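You operate a simulated robot arm through the tools that you are given. There is no shell and no other tool. Be economical: measure what you need, move in short steps, check, and stop when the job is done.

The job below is to be done with a simulated two-armed robot. You get a single attempt, and the scene is never put back.

TASK
On the top of the beech table, fold the white hand towel in half.

It is judged by the outcome, as a careful person would: the job done as asked, and still so three seconds after it is handed in. It fails if anything else is knocked over, pushed out of place, dropped, spilled or broken. Flat cloth is picked up by pressing the open fingertips on it (5 to 10 N) and closing them slowly along it; thin cloth reads only 2 to 8 mm in the jaws.

THE ROBOT
Two 7-joint arms with two-finger parallel grippers on one trunk, on a base that drives. Base frame: it is fixed to the floor where the robot stands at the start and does not move with it; the origin is under the middle of the robot, x ahead of it, y to its left, z up. Units: m, degrees, N and s.
The left shoulder is at the start at [0.07, 0.134, 1.101], the right one opposite. Places, roughly: top of the beech table [0.6, 0.4, 0.8]. Payload 1.57 kg a hand.
The TCP of each hand is the grasp point between the finger pads, 0.03 m short of the fingertips. In the tool frame z runs along the fingers and y along their closing line. The gripper opens to 0.08 m. The fingers are 0.017 m wide and 0.012 m thick; the gripper's body (0.04 by 0.082 m) begins 0.08 m behind the TCP.
Orientation is that of the tool frame in the base frame, as a unit quaternion [w, x, y, z]. With the fingers straight down and closing along the base's y, the tool's x points along the base's -x, its y along +y and its z along -z.

THE INTERFACE
- The arms move only by the tool arm_command. It takes "left_plan", "right_plan" or both (then of equal length, played together; a hand with none holds still); each is a list of rows, each an object (a shift or turn left out is 0, a gripper value left out holds the last) with "grip": the finger opening in m, from 0 to 0.08; "delta_pos": the shift along the tool's x, y, z in m, a list of three; "dr": the turn, a rotation vector about the tool's x, y, z in degrees, a list of three. In form: [{"grip": grip, "delta_pos": [dx, dy, dz], "dr": [rx, ry, rz]}, ...]. A call has 1 to 10 rows; each row is the pose to reach, as a shift and turn from the pose commanded when the call began, along the tool's axes at that moment. Each row takes 0.2 s and may step no farther than 0.05 m and 8.6 degrees from the row before; otherwise, or with a gripper value out of range, the whole call is refused. Where a pose cannot be reached the arm comes as near as it can. A force on the tool above 40 N (or 10 N above the force at the start of the call, whichever is more), or a blocked arm, ends the call early, and 0.2 s more pass. Each finger travels about 0.153 m/s and halts on what it meets, pressing with about 20 N; the grip force reading is that of the motor and also rises with nothing between the fingers. The clock runs only during rows and for 0.2 s after the last one: add rows that repeat a pose to give the fingers time. The reply holds the time, the measured pose of the TCP, the force on the tool along the base axes, the opening and the grip force, in the units named above and with some noise, with the torque about the TCP (base axes, N m) and any sound that the robot's microphone picked up.
- Cameras (640 x 400 px; columns grow to the right, rows downward): "scene" is now at [0.1291, 0.0244, 1.3213]; the picture's right is [0.30, -0.95, 0.00], its down [-0.77, -0.24, -0.60] and it looks along [0.57, 0.18, -0.80] (base axes); focal length 262 px, centre (320, 200). "left" rides on the left gripper at [0.072, 0.007, -0.122] in its tool frame; the picture's right is [-0.09, 1.00, 0.00], its down [-0.84, -0.08, -0.54] and it looks along [-0.54, -0.05, 0.84] (tool axes); focal length 238 px, centre (320, 200). "right" rides on the right gripper at [0.072, -0.007, -0.122] in its tool frame; the picture's right is [0.09, 1.00, 0.00], its down [-0.84, 0.08, -0.54] and it looks along [-0.54, 0.05, 0.84] (tool axes); focal length 238 px, centre (320, 200). There is no depth. A picture from a camera that has moved, and an enlarged one, comes with that camera's place and axes in the base frame and with its lens. The place of the scene camera against the robot may be out by one fixed shift of up to 0.025 m in any direction.
- get_image(camera): a new picture of that camera. No time passes.
- slide_trunk(by): slides the trunk up (or, below 0, down) by that many m; the arms and the scene camera ride with it, the base frame stays. It gives what a move gives, with no picture.
- steer(legs): drives the robot by 1 to 6 legs, each [ahead, left, turn to the left] in m, m and degrees, along the robot's own axes; the way and the turn of a leg run together, so that a leg with both is an arc; at most 1.5 m and 180 degrees a leg. The arms and the cameras ride along, it lands a little off, and it stops where it bumps. It gives what a move gives.
- turn_head(pan, tilt): turns the head with the scene camera to pan (to the left, within 86 degrees either way) and tilt (down, from -29 to 69), counted from straight ahead of the robot. It gives what a move gives.
- enlarge(camera, box): a new picture of the part [left, top, right, bottom] of that camera's present view, enlarged. No time passes.
- finish_job(): hands the job in; it is judged then, once.

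Work in short steps. Places have to be worked out from the pictures, the camera data and where the tool is seen: move nearer, look again, correct. Check each grasp and each placing, and mend what went wrong. You have 120 turns and 100 pictures in all, those below and enlarged ones among them. Open the grippers and draw the arms clear of the work before you hand the job in, unless the task says otherwise; then end with one line.

The tools are called after "Call:" as a command line: name --argument value ..., lists and objects as JSON in quotes. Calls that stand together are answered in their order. arm_command: Moves the arms, as the interface text tells. Its arguments: {"type":"object","properties":{"left_plan":{"type":"array"},"right_plan":{"type":"array"}},"required":[]} The other tools are called the same way: slide_trunk (by) slides the trunk up or down; steer (legs) drives the base; turn_head (pan, tilt) turns the head that bears the scene camera; get_image (camera) takes a picture; enlarge (camera, box) takes an enlarged picture of a part of a camera's view; finish_job () hands the job in.

At the start:

```text
clock: 0.0
left_tool_pos: [0.3817, 0.3819, 1.0452]
left_tcp_rot: [0.0, 0.001, 1.0, -0.001]
left_force: [-0.6, 0.0, -0.1]
left_ft_torque: [-0.02, 0.0, 0.01]
left_width: 0.0803
left_gripper_force: 0.0
right_tool_pos: [0.4499, 0.0091, 0.9838]
right_tcp_rot: [0.001, 0.0, 1.0, 0.0]
right_force: [0.1, -0.2, 0.4]
right_ft_torque: [0.02, 0.03, 0.01]
right_width: 0.08
right_gripper_force: 0.0
trunk travel left (down, up): [-0.675, 0.265]
robot x, y, heading: [-0.0017, -0.0, 0.0]
head pan, tilt: [17.3, 53.4]
```

scene: 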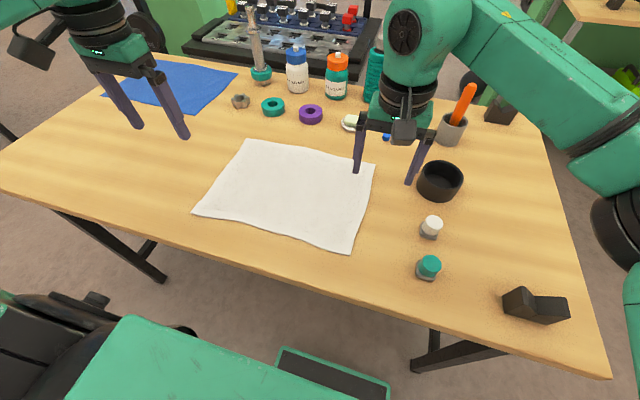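
right: 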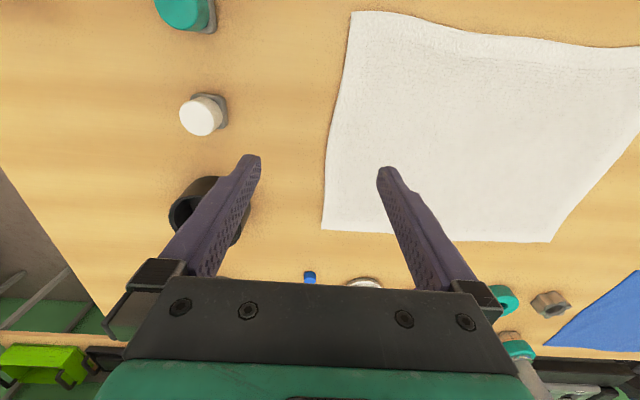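
left: 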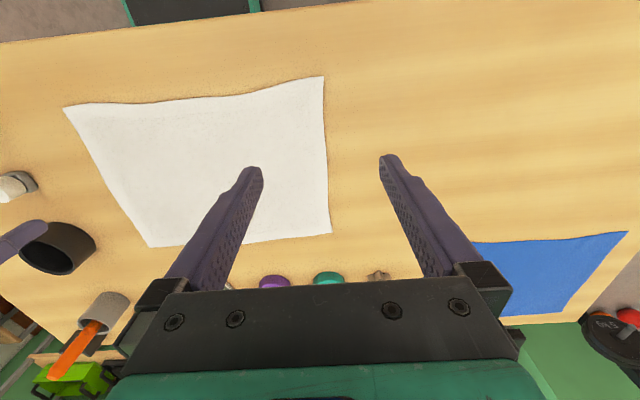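

The towel spans roughly x 0.39–0.70, y 0.035–0.44. I'll fold the near edge onto the far edge with both hands, so I first drive left to centre on it and then a little ahead.

Call:
steer --legs '[[0, 0.24, 0], [0.06, 0, 0]]'

Call:
turn_head --pan 0 --tilt 55

Call:
get_image --camera "scene"

```text
clock: 2.3
left_tool_pos: [0.4391, 0.6225, 1.0462]
left_tcp_rot: [0.001, 0.0, 1.0, 0.0]
left_force: [0.1, -0.3, 0.6]
left_ft_torque: [0.02, 0.0, -0.01]
left_width: 0.08
left_gripper_force: 0.0
right_tool_pos: [0.5078, 0.2482, 0.9832]
right_tcp_rot: [0.002, 0.001, 1.0, 0.0]
right_force: [-0.6, 0.4, 0.3]
right_ft_torque: [0.0, 0.0, -0.03]
right_width: 0.0802
right_gripper_force: 0.1
trunk travel left (down, up): [-0.675, 0.265]
robot x, y, heading: [0.0589, 0.2388, 0.0]
head pan, tilt: [17.3, 53.4]
```

```text
clock: 3.1
left_tool_pos: [0.4421, 0.621, 1.0443]
left_tcp_rot: [-0.001, 0.0, 1.0, 0.0]
left_force: [-0.4, 0.8, 0.1]
left_ft_torque: [0.02, 0.0, 0.04]
left_width: 0.08
left_gripper_force: 0.0
right_tool_pos: [0.5117, 0.2493, 0.9818]
right_tcp_rot: [0.0, 0.001, 1.0, 0.0]
right_force: [-0.3, 0.3, 0.1]
right_ft_torque: [0.01, 0.0, -0.01]
right_width: 0.0801
right_gripper_force: 0.0
trunk travel left (down, up): [-0.675, 0.265]
robot x, y, heading: [0.0578, 0.2369, 0.1]
head pan, tilt: [0.0, 55.0]
```

```text
96 pictures are left
camera scene: at [0.1915, 0.2422, 1.3192], right [0.0, -1.0, 0.0], down [-0.82, 0.0, -0.57], along [0.57, 0.0, -0.82], focal length 262 px, centre (320, 200)
```

scene: 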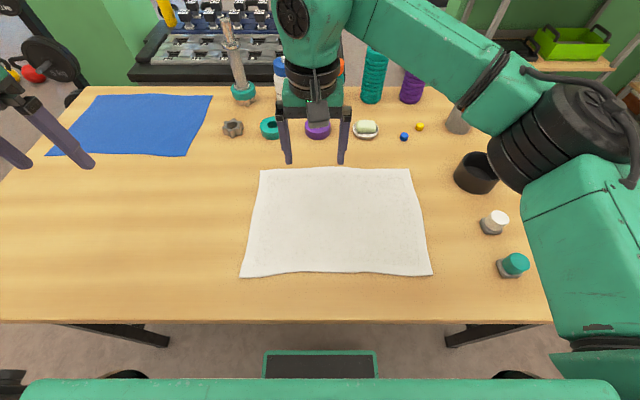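

The towel is now seen at about x 0.376–0.68, y 0.0–0.41, and the table edge is at x≈0.287. I'll creep a bit further ahead and centre on y≈0.205.

Call:
steer --legs '[[0.06, -0.03, 0]]'

Call:
get_image --camera "scene"

Call:
get_image --camera "right"

Call:
get_image --camera "left"

```text
clock: 4.1
left_tool_pos: [0.4979, 0.5912, 1.0453]
left_tcp_rot: [0.001, 0.0, 1.0, 0.0]
left_force: [0.1, -0.8, 0.1]
left_ft_torque: [-0.03, 0.01, -0.03]
left_width: 0.0799
left_gripper_force: 0.0
right_tool_pos: [0.5666, 0.2207, 0.9822]
right_tcp_rot: [0.001, 0.0, 1.0, -0.001]
right_force: [0.5, 0.5, 0.7]
right_ft_torque: [0.01, 0.03, -0.04]
right_width: 0.0801
right_gripper_force: 0.1
trunk travel left (down, up): [-0.675, 0.265]
robot x, y, heading: [0.119, 0.2121, -0.1]
head pan, tilt: [0.0, 55.0]
```

```text
95 pictures are left
camera scene: at [0.247, 0.213, 1.3194], right [0.0, -1.0, 0.0], down [-0.82, 0.0, -0.57], along [0.57, 0.0, -0.82], focal length 262 px, centre (320, 200)
```

scene: 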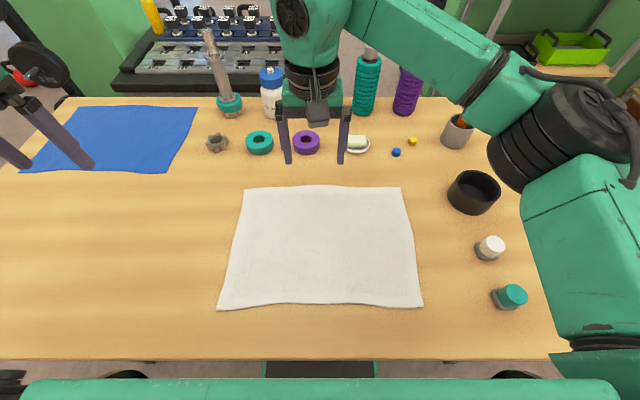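

```text
94 pictures are left
camera right: at [0.4932, 0.2148, 1.1048], right [-0.09, 1.0, 0.0], down [0.84, 0.08, 0.54], along [0.54, 0.05, -0.84], focal length 238 px, centre (320, 200)
```

right: 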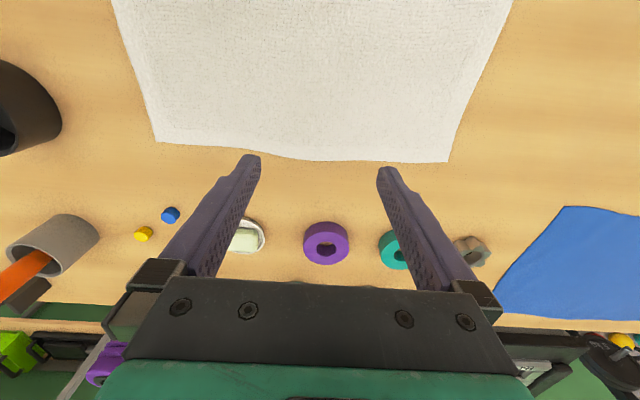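

```text
93 pictures are left
camera left: at [0.4254, 0.5983, 1.167], right [0.09, 1.0, 0.0], down [0.84, -0.08, 0.54], along [0.54, -0.05, -0.84], focal length 238 px, centre (320, 200)
```

left: 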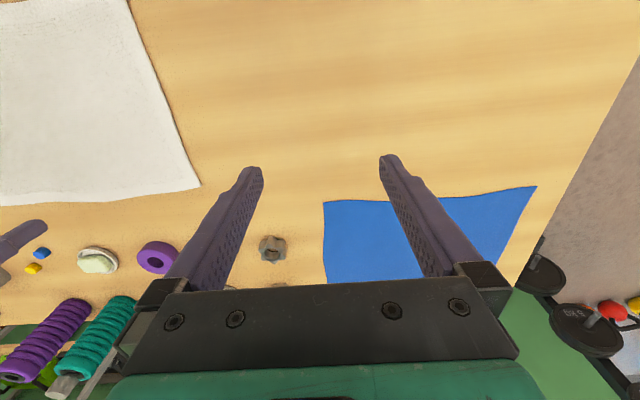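

The wrist camera puts the far edge at x≈0.63 (the scene camera is a few cm off). I'll move both hands above the near corners and look.

Call:
arm_command --left_plan '[{"delta_pos": [0.02, -0.03, 0.016]}, {"delta_pos": [0.039, -0.06, 0.033]}, {"delta_pos": [0.059, -0.09, 0.049]}, {"delta_pos": [0.079, -0.12, 0.066]}, {"delta_pos": [0.099, -0.15, 0.082]}, {"delta_pos": [0.118, -0.18, 0.1]}, {"delta_pos": [0.138, -0.21, 0.115]}]' --right_plan '[{"delta_pos": [0.03, -0.027, 0.007]}, {"delta_pos": [0.059, -0.054, 0.014]}, {"delta_pos": [0.089, -0.081, 0.021]}, {"delta_pos": [0.118, -0.109, 0.029]}, {"delta_pos": [0.148, -0.136, 0.036]}, {"delta_pos": [0.177, -0.163, 0.043]}, {"delta_pos": [0.207, -0.19, 0.05]}]'

Call:
get_image --camera "left"

Call:
get_image --camera "right"

Call:
get_image --camera "scene"

```text
clock: 5.7
left_tool_pos: [0.4303, 0.3907, 0.9694]
left_tcp_rot: [0.002, 0.0, 1.0, 0.0]
left_force: [0.4, -0.2, 0.8]
left_ft_torque: [0.0, -0.02, -0.01]
left_width: 0.08
left_gripper_force: 0.1
left hand out of reach, approached as far as the arm can: row 4, 5, 6, 7
right_tool_pos: [0.3557, 0.027, 0.9311]
right_tcp_rot: [0.002, -0.001, 1.0, 0.0]
right_force: [-0.4, 0.0, -0.6]
right_ft_torque: [0.0, -0.02, 0.01]
right_width: 0.0801
right_gripper_force: 0.0
trunk travel left (down, up): [-0.675, 0.265]
robot x, y, heading: [0.1192, 0.2098, -0.2]
head pan, tilt: [0.0, 55.0]
```

```text
92 pictures are left
camera left: at [0.3575, 0.3967, 1.091], right [0.09, 1.0, 0.0], down [0.84, -0.08, 0.54], along [0.54, -0.05, -0.84], focal length 238 px, centre (320, 200)
```

left: 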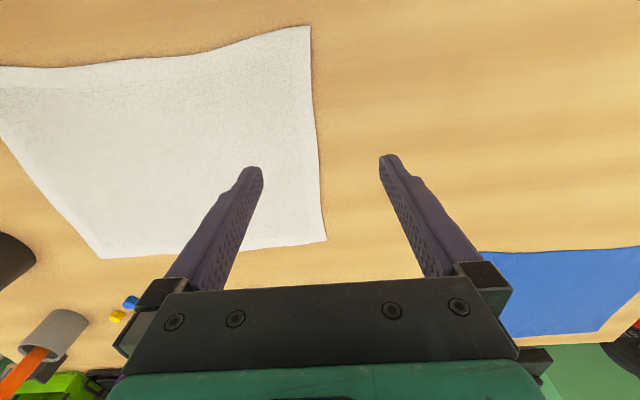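

```text
91 pictures are left
camera right: at [0.2838, 0.0212, 1.0529], right [-0.09, 1.0, 0.0], down [0.83, 0.08, 0.54], along [0.54, 0.05, -0.84], focal length 238 px, centre (320, 200)
```

right: 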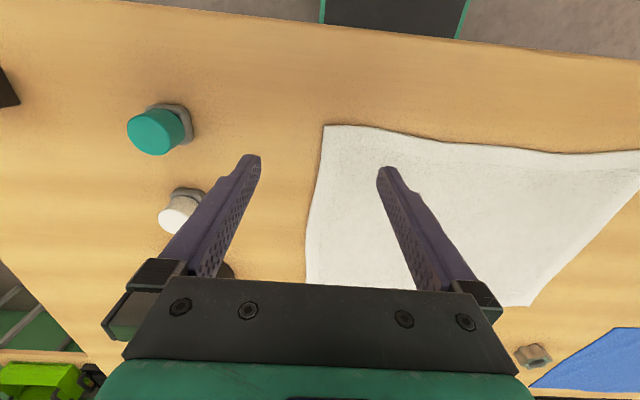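

```text
90 pictures are left
camera scene: at [0.245, 0.2108, 1.3196], right [0.0, -1.0, 0.0], down [-0.82, 0.0, -0.58], along [0.58, 0.0, -0.82], focal length 262 px, centre (320, 200)
```

scene: 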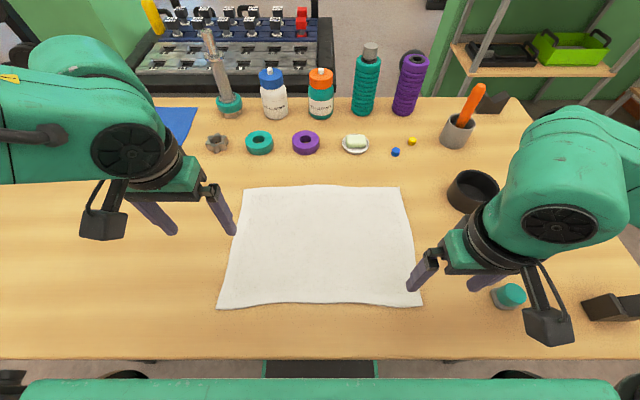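

Triangulating between the wrist views, the table top is nearer z≈0.815 and the towel spans x 0.345–0.60, y 0.03–0.388. The left hand is short of near reach, so I back up 7 cm (the far edge stays within reach) and raise the trunk slightly.

Call:
steer --legs '[[-0.07, 0, 0]]'

Call:
slide_trunk --by 0.1

```text
clock: 6.8
left_tool_pos: [0.3627, 0.3903, 0.9681]
left_tcp_rot: [0.0, -0.001, 1.0, 0.0]
left_force: [0.0, 0.9, -0.2]
left_ft_torque: [0.01, -0.02, -0.02]
left_width: 0.0795
left_gripper_force: 0.0
right_tool_pos: [0.2897, 0.0273, 0.9315]
right_tcp_rot: [0.0, -0.001, 1.0, 0.0]
right_force: [0.3, -0.1, -1.1]
right_ft_torque: [0.03, -0.02, -0.03]
right_width: 0.0796
right_gripper_force: 0.0
trunk travel left (down, up): [-0.675, 0.265]
robot x, y, heading: [0.0503, 0.2092, 0.2]
head pan, tilt: [0.0, 55.0]
```

```text
clock: 8.1
left_tool_pos: [0.3621, 0.3913, 1.0682]
left_tcp_rot: [0.0, -0.001, 1.0, 0.001]
left_force: [0.2, 0.2, 0.1]
left_ft_torque: [-0.03, 0.02, 0.02]
left_width: 0.0801
left_gripper_force: 0.0
right_tool_pos: [0.2896, 0.0282, 1.0308]
right_tcp_rot: [0.0, 0.0, 1.0, 0.0]
right_force: [-0.9, 0.0, 0.4]
right_ft_torque: [0.02, -0.01, 0.01]
right_width: 0.0801
right_gripper_force: 0.0
trunk travel left (down, up): [-0.775, 0.165]
robot x, y, heading: [0.0467, 0.2124, -0.1]
head pan, tilt: [0.0, 55.0]
```

Now lower both hands toward the near corners, to a TCP height of about 0.90.

Call:
arm_command --left_plan '[{"grip": 0.04, "delta_pos": [0.002, -0.005, 0.034]}, {"delta_pos": [0.004, -0.01, 0.067]}, {"delta_pos": [0.006, -0.016, 0.1]}, {"delta_pos": [0.008, -0.021, 0.134]}, {"delta_pos": [0.01, -0.026, 0.168]}]' --right_plan '[{"grip": 0.04, "delta_pos": [-0.012, 0.005, 0.026]}, {"delta_pos": [-0.025, 0.011, 0.052]}, {"delta_pos": [-0.037, 0.016, 0.079]}, {"delta_pos": [-0.05, 0.022, 0.105]}, {"delta_pos": [-0.062, 0.027, 0.131]}]'

Call:
get_image --camera "left"

Call:
get_image --camera "right"

Call:
get_image --camera "scene"

```text
clock: 9.3
left_tool_pos: [0.3905, 0.3551, 0.9382]
left_tcp_rot: [-0.001, -0.001, 1.0, 0.0]
left_force: [0.1, -1.0, 0.4]
left_ft_torque: [0.02, 0.02, 0.01]
left_width: 0.0402
left_gripper_force: 0.1
left hand out of reach, approached as far as the arm can: row 1, 2, 3, 4, 5
right_tool_pos: [0.3538, 0.055, 0.8983]
right_tcp_rot: [0.001, 0.001, 1.0, -0.001]
right_force: [0.1, -0.5, 0.2]
right_ft_torque: [-0.03, -0.04, -0.02]
right_width: 0.0397
right_gripper_force: 0.1
trunk travel left (down, up): [-0.775, 0.165]
robot x, y, heading: [0.0495, 0.2106, 0.0]
head pan, tilt: [0.0, 55.0]
```

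```text
89 pictures are left
camera left: at [0.3185, 0.3611, 1.0599], right [0.09, 1.0, 0.0], down [0.84, -0.08, 0.54], along [0.54, -0.05, -0.84], focal length 238 px, centre (320, 200)
```

left: 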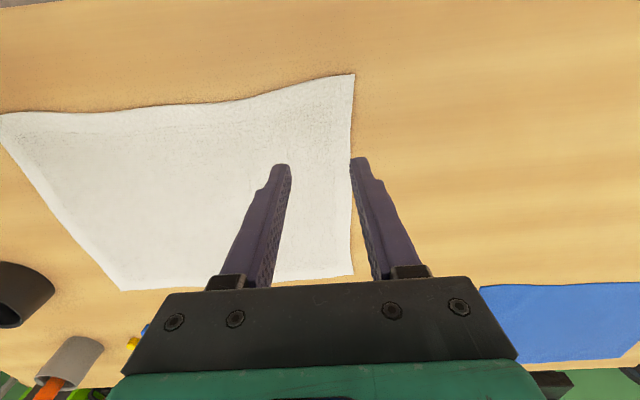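

```text
88 pictures are left
camera right: at [0.2816, 0.0498, 1.0206], right [-0.09, 1.0, 0.0], down [0.84, 0.08, 0.54], along [0.54, 0.05, -0.84], focal length 238 px, centre (320, 200)
```

right: 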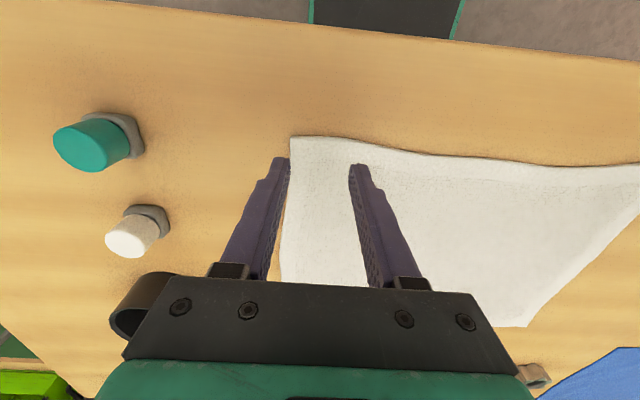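

```text
87 pictures are left
camera scene: at [0.1801, 0.2116, 1.4191], right [0.0, -1.0, 0.0], down [-0.82, 0.0, -0.57], along [0.57, 0.0, -0.82], focal length 262 px, centre (320, 200)
```

scene: 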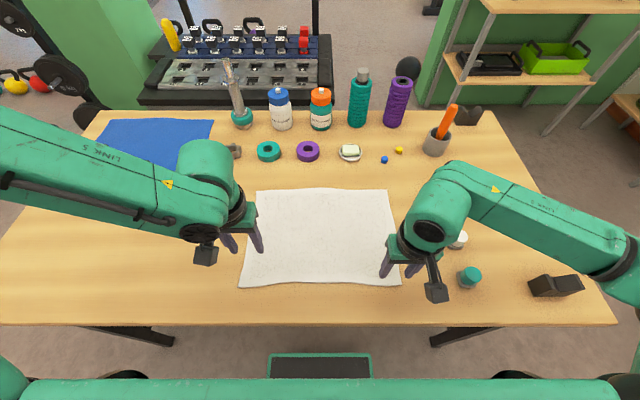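

The left hand's commanded pose appears to have drifted past what it reached. I shift it back to test whether the target (0.352, 0.365, 0.90) itself is reachable.

Call:
arm_command --left_plan '[{"delta_pos": [-0.036, 0.005, -0.019]}, {"delta_pos": [-0.072, 0.011, -0.038]}]'

```text
clock: 9.9
left_tool_pos: [0.4637, 0.368, 0.9782]
left_tcp_rot: [0.0, 0.0, 1.0, 0.0]
left_force: [0.4, 0.2, -0.4]
left_ft_torque: [0.01, 0.07, -0.02]
left_width: 0.0399
left_gripper_force: 0.0
right_tool_pos: [0.354, 0.0556, 0.8988]
right_tcp_rot: [0.001, 0.0, 1.0, 0.0]
right_force: [-0.4, 0.3, -0.4]
right_ft_torque: [0.01, 0.02, 0.04]
right_width: 0.04
right_gripper_force: 0.0
trunk travel left (down, up): [-0.775, 0.165]
robot x, y, heading: [0.0486, 0.2092, 0.1]
head pan, tilt: [0.0, 55.0]
```

The limit looks like a minimum shoulder-to-wrist distance, so I raise the trunk more to give the left arm room.

Call:
slide_trunk --by 0.12

Call:
arm_command --left_plan '[{"delta_pos": [0.0, 0, 0.045]}, {"delta_pos": [0.01, 0, 0.09]}, {"delta_pos": [0.035, 0, 0.13]}, {"delta_pos": [0.07, 0, 0.16]}, {"delta_pos": [0.11, 0, 0.185]}]' --right_plan '[{"delta_pos": [0, 0, 0.03]}, {"delta_pos": [0, 0, 0.06]}, {"delta_pos": [0, 0, 0.08]}, {"delta_pos": [0, 0, 0.1]}, {"delta_pos": [0, 0, 0.115]}]'

```text
clock: 11.4
left_tool_pos: [0.4627, 0.3665, 1.0978]
left_tcp_rot: [0.0, -0.001, 1.0, 0.0]
left_force: [0.5, 0.2, -0.7]
left_ft_torque: [-0.01, 0.0, 0.02]
left_width: 0.0399
left_gripper_force: 0.0
right_tool_pos: [0.3525, 0.0562, 1.0191]
right_tcp_rot: [0.001, 0.0, 1.0, 0.0]
right_force: [0.2, -0.2, 0.4]
right_ft_torque: [-0.03, 0.02, -0.01]
right_width: 0.0398
right_gripper_force: 0.1
trunk travel left (down, up): [-0.895, 0.045]
robot x, y, heading: [0.0474, 0.2102, 0.2]
head pan, tilt: [0.0, 55.0]
```

```text
clock: 12.6
left_tool_pos: [0.3511, 0.3748, 0.9267]
left_tcp_rot: [0.0, -0.001, 1.0, -0.001]
left_force: [-0.6, 0.0, 0.4]
left_ft_torque: [0.02, -0.02, 0.01]
left_width: 0.0401
left_gripper_force: 0.0
left hand out of reach, approached as far as the arm can: row 5
right_tool_pos: [0.3537, 0.0564, 0.9054]
right_tcp_rot: [0.001, 0.001, 1.0, 0.0]
right_force: [-0.4, 0.0, -0.3]
right_ft_torque: [0.03, -0.01, -0.04]
right_width: 0.0401
right_gripper_force: 0.0
trunk travel left (down, up): [-0.895, 0.045]
robot x, y, heading: [0.0489, 0.2111, -0.3]
head pan, tilt: [0.0, 55.0]
```

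That worked: the left hand is now at (0.351, 0.375, 0.927). I lower both to about 0.875 and look.

Call:
arm_command --left_plan '[{"delta_pos": [0, -0.003, 0.02]}, {"delta_pos": [0, -0.006, 0.04]}, {"delta_pos": [0, -0.01, 0.052]}]' --right_plan '[{"delta_pos": [0, 0, 0.01]}, {"delta_pos": [0, 0, 0.02]}, {"delta_pos": [0, 0, 0.03]}]'

Call:
get_image --camera "left"

Call:
get_image --camera "right"

```text
clock: 13.4
left_tool_pos: [0.3493, 0.3868, 0.9184]
left_tcp_rot: [-0.001, 0.0, 1.0, 0.0]
left_force: [0.8, 0.1, 0.2]
left_ft_torque: [-0.01, -0.02, -0.01]
left_width: 0.0396
left_gripper_force: 0.2
left hand out of reach, approached as far as the arm can: row 1, 2, 3
right_tool_pos: [0.3518, 0.055, 0.8745]
right_tcp_rot: [0.001, 0.0, 1.0, 0.0]
right_force: [-1.5, 0.1, -0.1]
right_ft_torque: [-0.02, 0.0, 0.03]
right_width: 0.0403
right_gripper_force: 0.0
trunk travel left (down, up): [-0.895, 0.045]
robot x, y, heading: [0.0463, 0.209, 0.0]
head pan, tilt: [0.0, 55.0]
```

```text
86 pictures are left
camera left: at [0.2779, 0.3942, 1.0403], right [0.09, 1.0, 0.0], down [0.84, -0.08, 0.54], along [0.54, -0.05, -0.84], focal length 238 px, centre (320, 200)
```

left: 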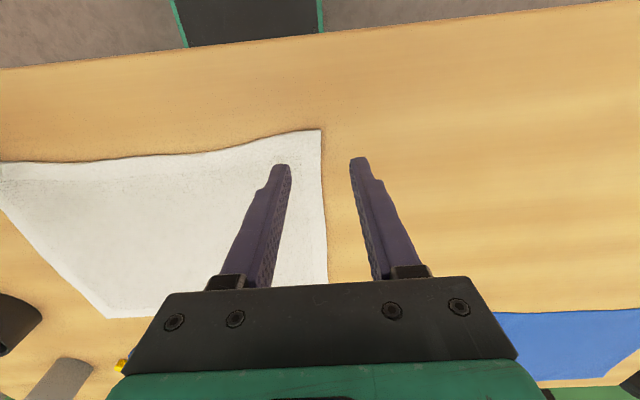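

```text
85 pictures are left
camera right: at [0.2802, 0.0503, 0.9957], right [-0.09, 1.0, 0.0], down [0.84, 0.08, 0.54], along [0.54, 0.05, -0.84], focal length 238 px, centre (320, 200)
```

right: 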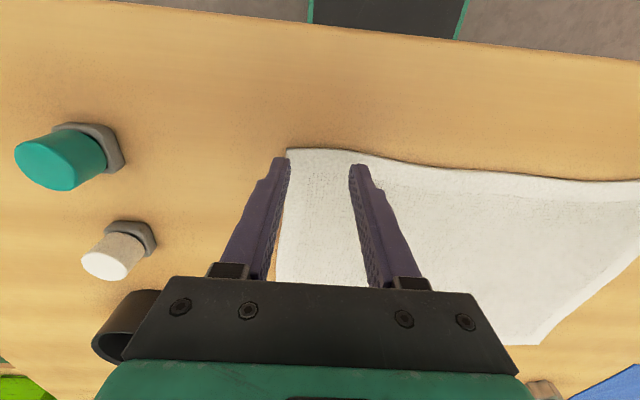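

The left arm hits a joint limit going down. I test whether a yaw of the left tool frees it.

Call:
arm_command --left_plan '[{"delta_pos": [0, 0, 0], "dr": [0, 0, 8]}, {"delta_pos": [0, 0, 0], "dr": [0, 0, 16]}, {"delta_pos": [0, -0.01, 0.02], "dr": [0, 0, 24]}, {"delta_pos": [0, -0.02, 0.04], "dr": [0, 0, 24]}]'

```text
clock: 14.4
left_tool_pos: [0.3478, 0.388, 0.92]
left_tcp_rot: [0.0, 0.208, 0.978, -0.001]
left_force: [0.1, -0.2, 0.9]
left_ft_torque: [-0.02, -0.01, -0.02]
left_width: 0.0399
left_gripper_force: 0.0
left hand out of reach, approached as far as the arm can: row 3, 4
right_tool_pos: [0.3508, 0.0565, 0.8735]
right_tcp_rot: [0.001, 0.0, 1.0, 0.0]
right_force: [-0.1, 0.6, -0.1]
right_ft_torque: [0.03, -0.01, -0.01]
right_width: 0.0401
right_gripper_force: 0.0
trunk travel left (down, up): [-0.895, 0.045]
robot x, y, heading: [0.0513, 0.2101, -0.1]
head pan, tilt: [0.0, 55.0]
```

Yaw makes no difference; the left arm has a minimum radius of about 0.36 m from the robot's axis. I undo the yaw and raise, back the robot 8 cm, and will drive forward again while holding the cloth if needed.

Call:
arm_command --left_plan '[{"dr": [0, 0, -8]}, {"dr": [0, 0, -16]}, {"dr": [0, 0, -24]}]' --right_plan '[{"delta_pos": [0, 0, -0.02]}, {"delta_pos": [0, 0, -0.04]}, {"delta_pos": [0, 0, -0.04]}]'

Call:
steer --legs '[[-0.08, 0, 0]]'

```text
clock: 15.2
left_tool_pos: [0.3477, 0.3881, 0.9207]
left_tcp_rot: [0.0, -0.002, 1.0, -0.001]
left_force: [0.0, -0.4, -0.1]
left_ft_torque: [0.01, 0.02, 0.0]
left_width: 0.0398
left_gripper_force: 0.1
right_tool_pos: [0.3521, 0.0553, 0.9148]
right_tcp_rot: [-0.001, 0.001, 1.0, 0.0]
right_force: [0.2, -0.7, -0.1]
right_ft_torque: [0.02, -0.02, 0.01]
right_width: 0.0399
right_gripper_force: 0.1
trunk travel left (down, up): [-0.895, 0.045]
robot x, y, heading: [0.049, 0.2086, 0.4]
head pan, tilt: [0.0, 55.0]
```

```text
clock: 16.2
left_tool_pos: [0.2721, 0.3886, 0.9181]
left_tcp_rot: [-0.002, 0.0, 1.0, 0.0]
left_force: [0.6, 0.2, 0.8]
left_ft_torque: [-0.02, 0.08, -0.01]
left_width: 0.0397
left_gripper_force: 0.0
right_tool_pos: [0.2777, 0.0549, 0.9131]
right_tcp_rot: [-0.002, -0.001, 1.0, -0.001]
right_force: [0.3, 0.9, -0.3]
right_ft_torque: [-0.02, 0.04, 0.0]
right_width: 0.0399
right_gripper_force: 0.1
trunk travel left (down, up): [-0.895, 0.045]
robot x, y, heading: [-0.0316, 0.2097, 0.3]
head pan, tilt: [0.0, 55.0]
```

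Now move forward and down over the near corners (left → (0.358, 0.367), right → (0.362, 0.052)), TCP z 0.86, and check.

Call:
arm_command --left_plan '[{"grip": 0.034, "delta_pos": [-0.03, -0.007, 0.0]}, {"delta_pos": [-0.06, -0.014, 0.01]}, {"delta_pos": [-0.086, -0.021, 0.03]}, {"delta_pos": [-0.086, -0.021, 0.058]}]' --right_plan '[{"grip": 0.034, "delta_pos": [-0.03, -0.001, 0.0]}, {"delta_pos": [-0.06, -0.002, 0.01]}, {"delta_pos": [-0.084, -0.003, 0.03]}, {"delta_pos": [-0.084, -0.003, 0.053]}]'

Call:
get_image --camera "left"

Call:
get_image --camera "right"

Call:
get_image --camera "scene"

```text
clock: 17.2
left_tool_pos: [0.3342, 0.3974, 0.9263]
left_tcp_rot: [0.0, -0.001, 1.0, -0.001]
left_force: [-1.0, -0.5, 0.0]
left_ft_torque: [-0.01, -0.03, 0.0]
left_width: 0.0339
left_gripper_force: 0.1
left hand out of reach, approached as far as the arm can: row 1, 2, 3, 4
right_tool_pos: [0.3587, 0.0516, 0.8609]
right_tcp_rot: [0.001, -0.001, 1.0, 0.0]
right_force: [-0.1, 0.1, 0.2]
right_ft_torque: [-0.02, -0.02, 0.0]
right_width: 0.0342
right_gripper_force: 0.1
trunk travel left (down, up): [-0.895, 0.045]
robot x, y, heading: [-0.0328, 0.2059, 0.2]
head pan, tilt: [0.0, 55.0]
```

```text
84 pictures are left
camera left: at [0.2617, 0.4048, 1.0475], right [0.09, 1.0, 0.0], down [0.84, -0.07, 0.54], along [0.54, -0.05, -0.84], focal length 238 px, centre (320, 200)
```

left: 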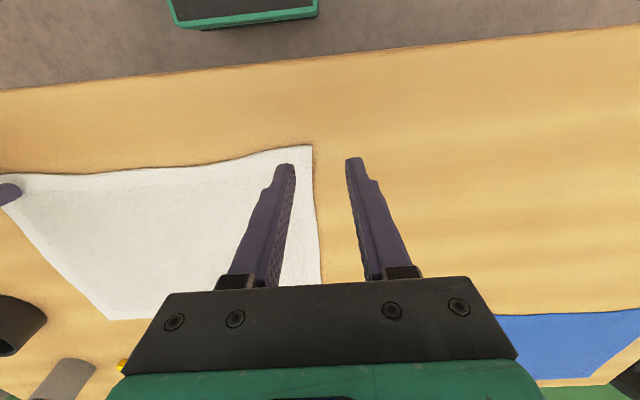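

```text
83 pictures are left
camera right: at [0.2859, 0.0465, 0.9827], right [-0.09, 1.0, 0.0], down [0.84, 0.08, 0.54], along [0.54, 0.05, -0.84], focal length 238 px, centre (320, 200)
```

right: 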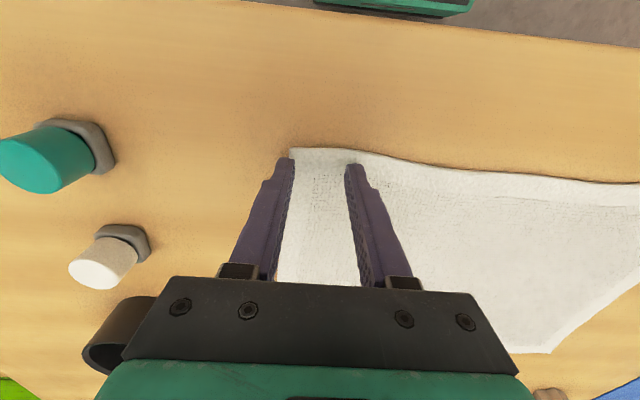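

```text
82 pictures are left
camera scene: at [0.0992, 0.2124, 1.5393], right [0.0, -1.0, 0.0], down [-0.82, 0.0, -0.57], along [0.57, 0.0, -0.82], focal length 262 px, centre (320, 200)
```

scene: 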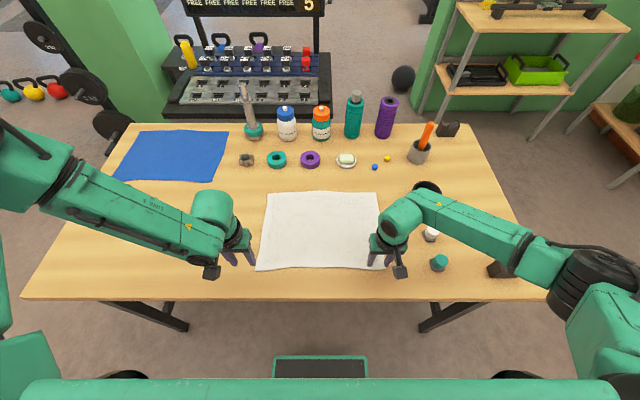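

The right hand is well placed, but the left is still at a joint limit. I test whether tilting the left hand (fingers leaning to the right) frees the downward motion.

Call:
arm_command --left_plan '[{"dr": [8, 0, 0]}, {"dr": [16, 0, 0]}, {"dr": [16, 0, 0], "delta_pos": [-0.01, -0.01, 0.02]}, {"dr": [16, 0, 0], "delta_pos": [-0.02, -0.02, 0.04]}]'

```text
clock: 18.2
left_tool_pos: [0.34, 0.3908, 0.9136]
left_tcp_rot: [0.001, -0.001, 0.99, -0.14]
left_force: [-0.6, 0.9, -0.7]
left_ft_torque: [-0.06, -0.02, -0.03]
left_width: 0.0341
left_gripper_force: 0.1
left hand out of reach, approached as far as the arm can: row 3, 4
right_tool_pos: [0.3569, 0.0519, 0.8612]
right_tcp_rot: [0.001, 0.0, 1.0, -0.001]
right_force: [0.3, 0.2, 0.2]
right_ft_torque: [-0.01, 0.02, -0.05]
right_width: 0.0341
right_gripper_force: 0.0
trunk travel left (down, up): [-0.895, 0.045]
robot x, y, heading: [-0.0338, 0.2063, 0.0]
head pan, tilt: [0.0, 55.0]
```

Little gain, so the arm's elbow posture is the problem. I untilt, then extend the left hand forward, descend there, and come back in low.

Call:
arm_command --left_plan '[{"dr": [-8, 0, 0]}, {"dr": [-16, 0, 0]}]' --right_plan '[{"delta_pos": [0, 0, -0.02]}, {"delta_pos": [0, 0, -0.03]}]'

Call:
arm_command --left_plan '[{"delta_pos": [-0.04, 0, 0]}, {"delta_pos": [-0.08, 0, 0]}, {"delta_pos": [-0.12, 0, 0]}, {"delta_pos": [-0.15, 0, 0.02]}, {"delta_pos": [-0.15, 0, 0.05]}]'

Call:
get_image --camera "scene"

```text
clock: 18.8
left_tool_pos: [0.3363, 0.3969, 0.9275]
left_tcp_rot: [0.002, -0.001, 1.0, 0.001]
left_force: [0.3, -0.7, 0.2]
left_ft_torque: [0.0, -0.02, 0.01]
left_width: 0.0339
left_gripper_force: 0.0
left hand out of reach, approached as far as the arm can: row 1, 2
right_tool_pos: [0.3575, 0.0524, 0.8914]
right_tcp_rot: [0.001, 0.0, 1.0, -0.001]
right_force: [-0.1, -0.3, -0.2]
right_ft_torque: [-0.02, 0.0, 0.01]
right_width: 0.0337
right_gripper_force: 0.0
trunk travel left (down, up): [-0.895, 0.045]
robot x, y, heading: [-0.0327, 0.2125, 0.0]
head pan, tilt: [0.0, 55.0]
```

```text
clock: 20.0
left_tool_pos: [0.4248, 0.4288, 0.9624]
left_tcp_rot: [0.001, -0.001, 1.0, 0.0]
left_force: [0.4, 0.6, 0.0]
left_ft_torque: [-0.06, 0.01, -0.02]
left_width: 0.034
left_gripper_force: 0.0
left hand out of reach, approached as far as the arm can: row 1, 2, 3, 4, 5
right_tool_pos: [0.357, 0.0509, 0.8908]
right_tcp_rot: [0.002, -0.001, 1.0, 0.0]
right_force: [-0.2, -0.3, 0.1]
right_ft_torque: [0.0, -0.01, 0.01]
right_width: 0.0339
right_gripper_force: 0.1
trunk travel left (down, up): [-0.895, 0.045]
robot x, y, heading: [-0.0314, 0.2081, 0.2]
head pan, tilt: [0.0, 55.0]
```

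```text
81 pictures are left
camera scene: at [0.099, 0.2124, 1.5392], right [0.0, -1.0, 0.0], down [-0.82, 0.0, -0.57], along [0.57, 0.0, -0.82], focal length 262 px, centre (320, 200)
```

scene: 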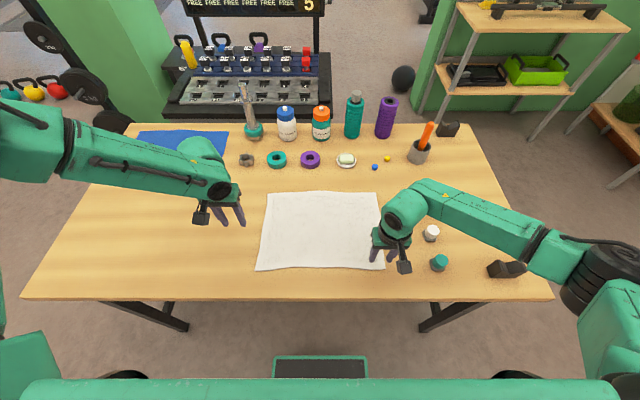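

The left elbow is cocked up high with the trunk raised. I lift the left hand back toward its starting posture, lift the right too, and lower the trunk again so that the arm reaches from its original posture.

Call:
arm_command --left_plan '[{"delta_pos": [0, 0, -0.04]}, {"delta_pos": [0.01, 0.03, -0.08]}, {"delta_pos": [0.02, 0.06, -0.12]}, {"delta_pos": [0.03, 0.09, -0.155]}, {"delta_pos": [0.04, 0.12, -0.19]}, {"delta_pos": [0.05, 0.15, -0.22]}, {"delta_pos": [0.06, 0.17, -0.26]}, {"delta_pos": [0.07, 0.17, -0.3]}]' --right_plan '[{"delta_pos": [0, 0, -0.03]}, {"delta_pos": [0, 0, -0.06]}, {"delta_pos": [0, 0, -0.09]}, {"delta_pos": [0, 0, -0.12]}, {"delta_pos": [0, 0, -0.15]}, {"delta_pos": [0, 0, -0.18]}, {"delta_pos": [0, 0, -0.21]}, {"delta_pos": [0, 0, -0.23]}]'

Call:
slide_trunk --by -0.22

Call:
get_image --camera "scene"

```text
refused: row 2 steps farther than a row can; nothing moved
```

```text
clock: 20.9
left_tool_pos: [0.4228, 0.4286, 0.9199]
left_tcp_rot: [0.001, -0.001, 1.0, -0.001]
left_force: [-0.4, 0.2, -0.8]
left_ft_torque: [0.01, -0.03, -0.02]
left_width: 0.0341
left_gripper_force: 0.0
right_tool_pos: [0.3597, 0.0546, 0.8529]
right_tcp_rot: [0.005, 0.0, 1.0, 0.002]
right_force: [0.2, -0.7, 10.3]
right_ft_torque: [0.07, 0.0, 0.02]
right_width: 0.0334
right_gripper_force: 0.0
trunk travel left (down, up): [-0.852, 0.088]
robot x, y, heading: [-0.0322, 0.2124, 0.2]
head pan, tilt: [0.0, 55.0]
stopped: the force on the tool passed its limit (the readings are from after the stop); the commanded pose is now the measured one
```

```text
80 pictures are left
camera scene: at [0.0962, 0.2124, 1.4958], right [0.0, -1.0, 0.0], down [-0.82, 0.0, -0.57], along [0.57, 0.0, -0.82], focal length 262 px, centre (320, 200)
```

scene: 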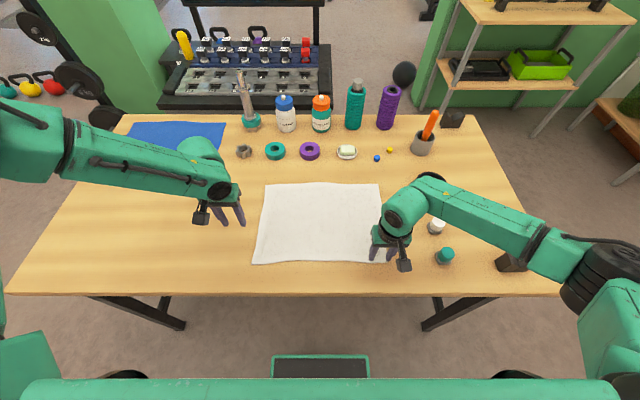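

That step was refused and the trunk slide stopped when the right fingertips touched the towel lightly (contact at TCP z≈0.853) – nothing disturbed. Now I raise both hands properly first.

Call:
arm_command --left_plan '[{"delta_pos": [0, 0, -0.03]}, {"delta_pos": [0.01, 0.025, -0.06]}, {"delta_pos": [0.02, 0.05, -0.09]}, {"delta_pos": [0.03, 0.075, -0.12]}, {"delta_pos": [0.04, 0.1, -0.15]}, {"delta_pos": [0.05, 0.125, -0.18]}, {"delta_pos": [0.06, 0.15, -0.21]}, {"delta_pos": [0.07, 0.17, -0.24]}]' --right_plan '[{"delta_pos": [0, 0, -0.03]}, {"delta_pos": [0, 0, -0.06]}, {"delta_pos": [0, 0, -0.09]}, {"delta_pos": [0, 0, -0.12]}, {"delta_pos": [0, 0, -0.15]}, {"delta_pos": [0, 0, -0.18]}, {"delta_pos": [0, 0, -0.21]}, {"delta_pos": [0, 0, -0.23]}]'

```text
clock: 22.7
left_tool_pos: [0.3529, 0.5968, 1.1594]
left_tcp_rot: [0.001, -0.001, 1.0, -0.001]
left_force: [0.0, 0.1, 0.8]
left_ft_torque: [0.0, 0.01, -0.02]
left_width: 0.0341
left_gripper_force: 0.1
right_tool_pos: [0.3586, 0.0529, 1.0826]
right_tcp_rot: [0.001, 0.001, 1.0, 0.002]
right_force: [-0.1, -0.2, 0.1]
right_ft_torque: [0.0, -0.03, 0.02]
right_width: 0.034
right_gripper_force: 0.2
trunk travel left (down, up): [-0.852, 0.088]
robot x, y, heading: [-0.0338, 0.2102, 0.1]
head pan, tilt: [0.0, 55.0]
```

Both are clear, so I lower the trunk back to its starting height.

Call:
slide_trunk --by -0.177

```text
clock: 24.6
left_tool_pos: [0.3542, 0.5974, 0.9819]
left_tcp_rot: [0.001, -0.001, 1.0, 0.0]
left_force: [0.0, 0.0, -0.2]
left_ft_torque: [0.01, 0.0, 0.02]
left_width: 0.034
left_gripper_force: 0.0
right_tool_pos: [0.3598, 0.0513, 0.9051]
right_tcp_rot: [0.001, 0.0, 1.0, 0.003]
right_force: [-0.1, 0.0, -0.6]
right_ft_torque: [0.01, -0.03, -0.01]
right_width: 0.0337
right_gripper_force: 0.0
trunk travel left (down, up): [-0.675, 0.265]
robot x, y, heading: [-0.0313, 0.2048, -0.0]
head pan, tilt: [0.0, 55.0]
```

Move the left hand: descend outside the towel, then slide inward at low height.

Call:
arm_command --left_plan '[{"delta_pos": [-0.02, -0.01, 0.03]}, {"delta_pos": [-0.04, -0.03, 0.06]}, {"delta_pos": [-0.04, -0.06, 0.085]}, {"delta_pos": [-0.04, -0.1, 0.09]}, {"delta_pos": [-0.04, -0.14, 0.095]}, {"delta_pos": [-0.035, -0.18, 0.1]}, {"delta_pos": [-0.025, -0.215, 0.11]}, {"delta_pos": [-0.006, -0.23, 0.115]}]'

Call:
get_image --camera "scene"

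```text
clock: 26.4
left_tool_pos: [0.3593, 0.3655, 0.8667]
left_tcp_rot: [0.001, 0.0, 1.0, -0.001]
left_force: [0.3, 0.7, -0.3]
left_ft_torque: [0.0, 0.0, 0.01]
left_width: 0.0341
left_gripper_force: 0.0
right_tool_pos: [0.359, 0.0519, 0.9058]
right_tcp_rot: [0.002, 0.0, 1.0, 0.003]
right_force: [-0.4, -0.3, 0.0]
right_ft_torque: [-0.03, -0.02, 0.02]
right_width: 0.034
right_gripper_force: 0.0
trunk travel left (down, up): [-0.675, 0.265]
robot x, y, heading: [-0.0321, 0.2113, 0.2]
head pan, tilt: [0.0, 55.0]
```

```text
79 pictures are left
camera scene: at [0.0983, 0.2121, 1.3191], right [0.0, -1.0, 0.0], down [-0.82, 0.0, -0.57], along [0.57, 0.0, -0.82], focal length 262 px, centre (320, 200)
```

scene: 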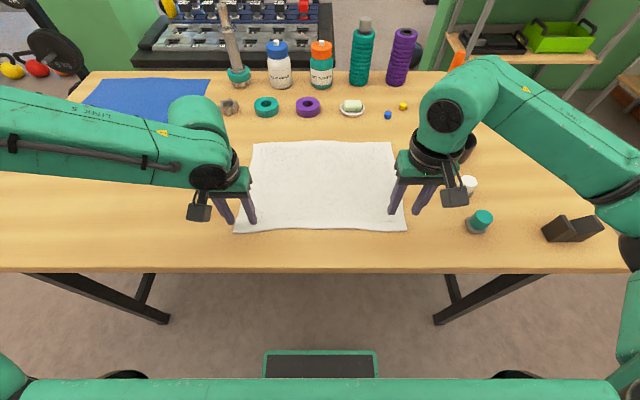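

The left hand is at the target. I lower the right to the same height and check both wrist views.

Call:
arm_command --right_plan '[{"delta_pos": [0, 0, 0.02]}, {"delta_pos": [0, 0, 0.038]}]'

Call:
get_image --camera "left"

Call:
get_image --camera "right"

```text
clock: 27.0
left_tool_pos: [0.361, 0.3668, 0.8662]
left_tcp_rot: [0.0, -0.001, 1.0, 0.0]
left_force: [-0.4, -0.3, -0.7]
left_ft_torque: [0.02, 0.01, -0.01]
left_width: 0.034
left_gripper_force: 0.1
right_tool_pos: [0.359, 0.0527, 0.8661]
right_tcp_rot: [0.002, 0.0, 1.0, 0.002]
right_force: [-0.5, 0.1, 1.1]
right_ft_torque: [-0.01, -0.01, 0.01]
right_width: 0.0339
right_gripper_force: 0.1
trunk travel left (down, up): [-0.675, 0.265]
robot x, y, heading: [-0.029, 0.2072, 0.0]
head pan, tilt: [0.0, 55.0]
```

```text
78 pictures are left
camera left: at [0.2879, 0.374, 0.9878], right [0.09, 1.0, 0.0], down [0.84, -0.08, 0.54], along [0.54, -0.05, -0.84], focal length 238 px, centre (320, 200)
```

left: 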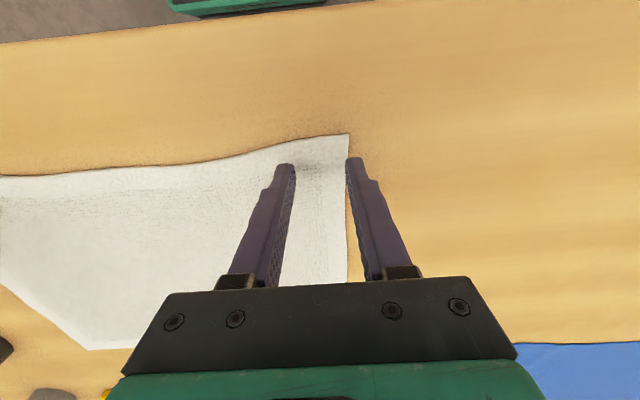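

```text
77 pictures are left
camera right: at [0.2869, 0.0459, 0.9881], right [-0.09, 1.0, 0.0], down [0.83, 0.07, 0.55], along [0.54, 0.05, -0.84], focal length 238 px, centre (320, 200)
```

right: 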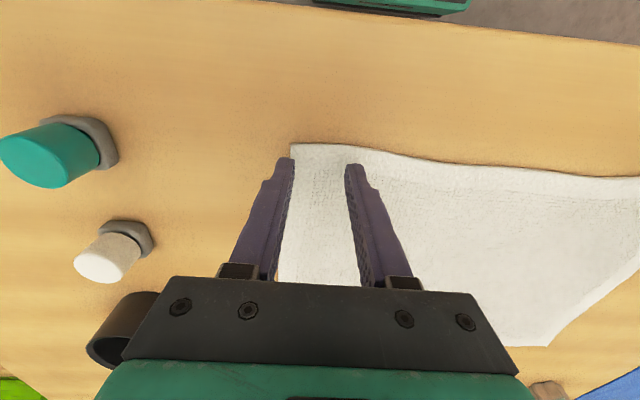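

Shift both hands inward about 13 mm (both outer fingers are on the towel's side edges), and lower to just above contact.

Call:
arm_command --left_plan '[{"delta_pos": [0, -0.015, 0]}, {"delta_pos": [0, -0.015, 0.008]}, {"delta_pos": [0, -0.015, 0.0105]}]' --right_plan '[{"delta_pos": [0, 0.013, 0]}, {"delta_pos": [0, 0.013, 0.008]}, {"delta_pos": [0, 0.013, 0.0105]}]'

Call:
get_image --camera "left"

Call:
get_image --camera "right"

```text
clock: 27.8
left_tool_pos: [0.3615, 0.3523, 0.8565]
left_tcp_rot: [0.001, -0.001, 1.0, 0.0]
left_force: [0.4, 0.0, 0.1]
left_ft_torque: [-0.03, -0.02, 0.02]
left_width: 0.0341
left_gripper_force: 0.0
right_tool_pos: [0.3593, 0.064, 0.8559]
right_tcp_rot: [0.002, 0.001, 1.0, 0.003]
right_force: [0.7, 0.4, -0.1]
right_ft_torque: [0.05, 0.02, 0.02]
right_width: 0.0339
right_gripper_force: 0.0
trunk travel left (down, up): [-0.675, 0.265]
robot x, y, heading: [-0.0264, 0.2084, 0.1]
head pan, tilt: [0.0, 55.0]
```

```text
76 pictures are left
camera left: at [0.2889, 0.3589, 0.9777], right [0.09, 1.0, 0.0], down [0.84, -0.08, 0.54], along [0.54, -0.05, -0.84], focal length 238 px, centre (320, 200)
```

left: 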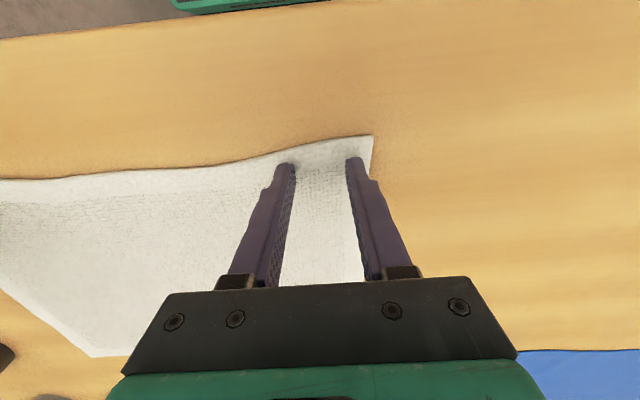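

```text
75 pictures are left
camera right: at [0.2871, 0.0583, 0.9776], right [-0.09, 1.0, 0.0], down [0.83, 0.07, 0.55], along [0.54, 0.05, -0.84], focal length 238 px, centre (320, 200)
```

right: 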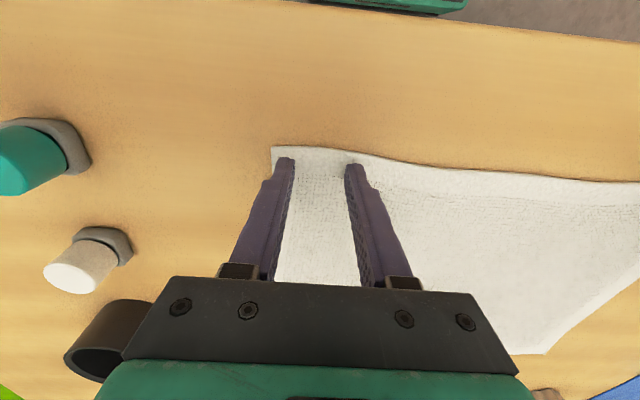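

Both hands are nicely inside the corners and about at contact. I press down gently in small steps.

Call:
arm_command --left_plan '[{"delta_pos": [0, 0, 0.0015]}, {"delta_pos": [0, 0, 0.003]}]' --right_plan '[{"delta_pos": [0, 0, 0.0015]}, {"delta_pos": [0, 0, 0.003]}]'

```text
clock: 28.4
left_tool_pos: [0.3621, 0.3526, 0.8546]
left_tcp_rot: [0.001, 0.0, 1.0, 0.0]
left_force: [1.3, 2.1, 7.0]
left_ft_torque: [0.04, -0.05, 0.0]
left_width: 0.0339
left_gripper_force: 0.1
right_tool_pos: [0.3596, 0.0662, 0.8545]
right_tcp_rot: [0.002, 0.001, 1.0, 0.002]
right_force: [0.2, -0.6, 2.1]
right_ft_torque: [0.0, -0.04, -0.02]
right_width: 0.0341
right_gripper_force: 0.0
trunk travel left (down, up): [-0.675, 0.265]
robot x, y, heading: [-0.0296, 0.2111, 0.2]
head pan, tilt: [0.0, 55.0]
```

Left presses with 7 N, right with 2 N; I add 1.5 mm on the right, then close both slowly along the cloth with a slight inward shift.

Call:
arm_command --left_plan '[{"grip": 0.034}, {"grip": 0.03, "delta_pos": [0, -0.001, 0.0]}, {"grip": 0.025, "delta_pos": [0, -0.002, 0.0]}, {"grip": 0.02, "delta_pos": [0, -0.003, 0.0]}, {"grip": 0.015, "delta_pos": [0, -0.004, 0.0]}, {"grip": 0.01, "delta_pos": [0, -0.005, 0.0]}, {"grip": 0.005, "delta_pos": [0, -0.005, 0.0]}, {"grip": 0.0, "delta_pos": [0, -0.005, 0.0]}, {"grip": 0.0, "delta_pos": [0, -0.005, 0.0]}]' --right_plan '[{"grip": 0.034, "delta_pos": [0, 0, 0.0015]}, {"grip": 0.03, "delta_pos": [0, 0.001, 0.0015]}, {"grip": 0.025, "delta_pos": [0, 0.002, 0.0015]}, {"grip": 0.02, "delta_pos": [0, 0.003, 0.0015]}, {"grip": 0.015, "delta_pos": [0, 0.004, 0.0015]}, {"grip": 0.01, "delta_pos": [0, 0.005, 0.0015]}, {"grip": 0.005, "delta_pos": [0, 0.005, 0.0015]}, {"grip": 0.0, "delta_pos": [0, 0.005, 0.0015]}, {"grip": 0.0, "delta_pos": [0, 0.005, 0.0015]}]'

Call:
get_image --camera "left"

Call:
get_image --camera "right"

```text
clock: 30.4
left_tool_pos: [0.3594, 0.3475, 0.8543]
left_tcp_rot: [0.002, -0.001, 1.0, -0.001]
left_force: [0.2, -2.5, 6.6]
left_ft_torque: [-0.11, -0.03, 0.04]
left_width: 0.0031
left_gripper_force: 20.2
right_tool_pos: [0.358, 0.071, 0.854]
right_tcp_rot: [0.004, -0.001, 1.0, 0.003]
right_force: [0.6, 3.6, 16.8]
right_ft_torque: [0.15, -0.03, 0.0]
right_width: 0.0045
right_gripper_force: 19.7
trunk travel left (down, up): [-0.675, 0.265]
robot x, y, heading: [-0.0328, 0.21, 0.1]
head pan, tilt: [0.0, 55.0]
```

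```text
74 pictures are left
camera left: at [0.2867, 0.3539, 0.9751], right [0.09, 1.0, 0.0], down [0.83, -0.08, 0.55], along [0.54, -0.05, -0.84], focal length 238 px, centre (320, 200)
```

left: 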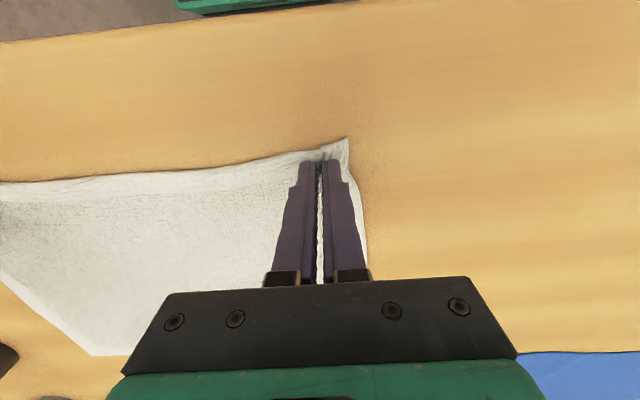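

```text
73 pictures are left
camera right: at [0.285, 0.0637, 0.9744], right [-0.09, 1.0, 0.0], down [0.83, 0.07, 0.55], along [0.55, 0.05, -0.84], focal length 238 px, centre (320, 200)
```

right: 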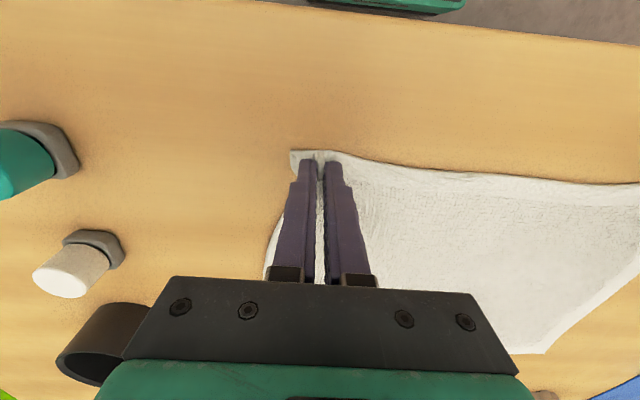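

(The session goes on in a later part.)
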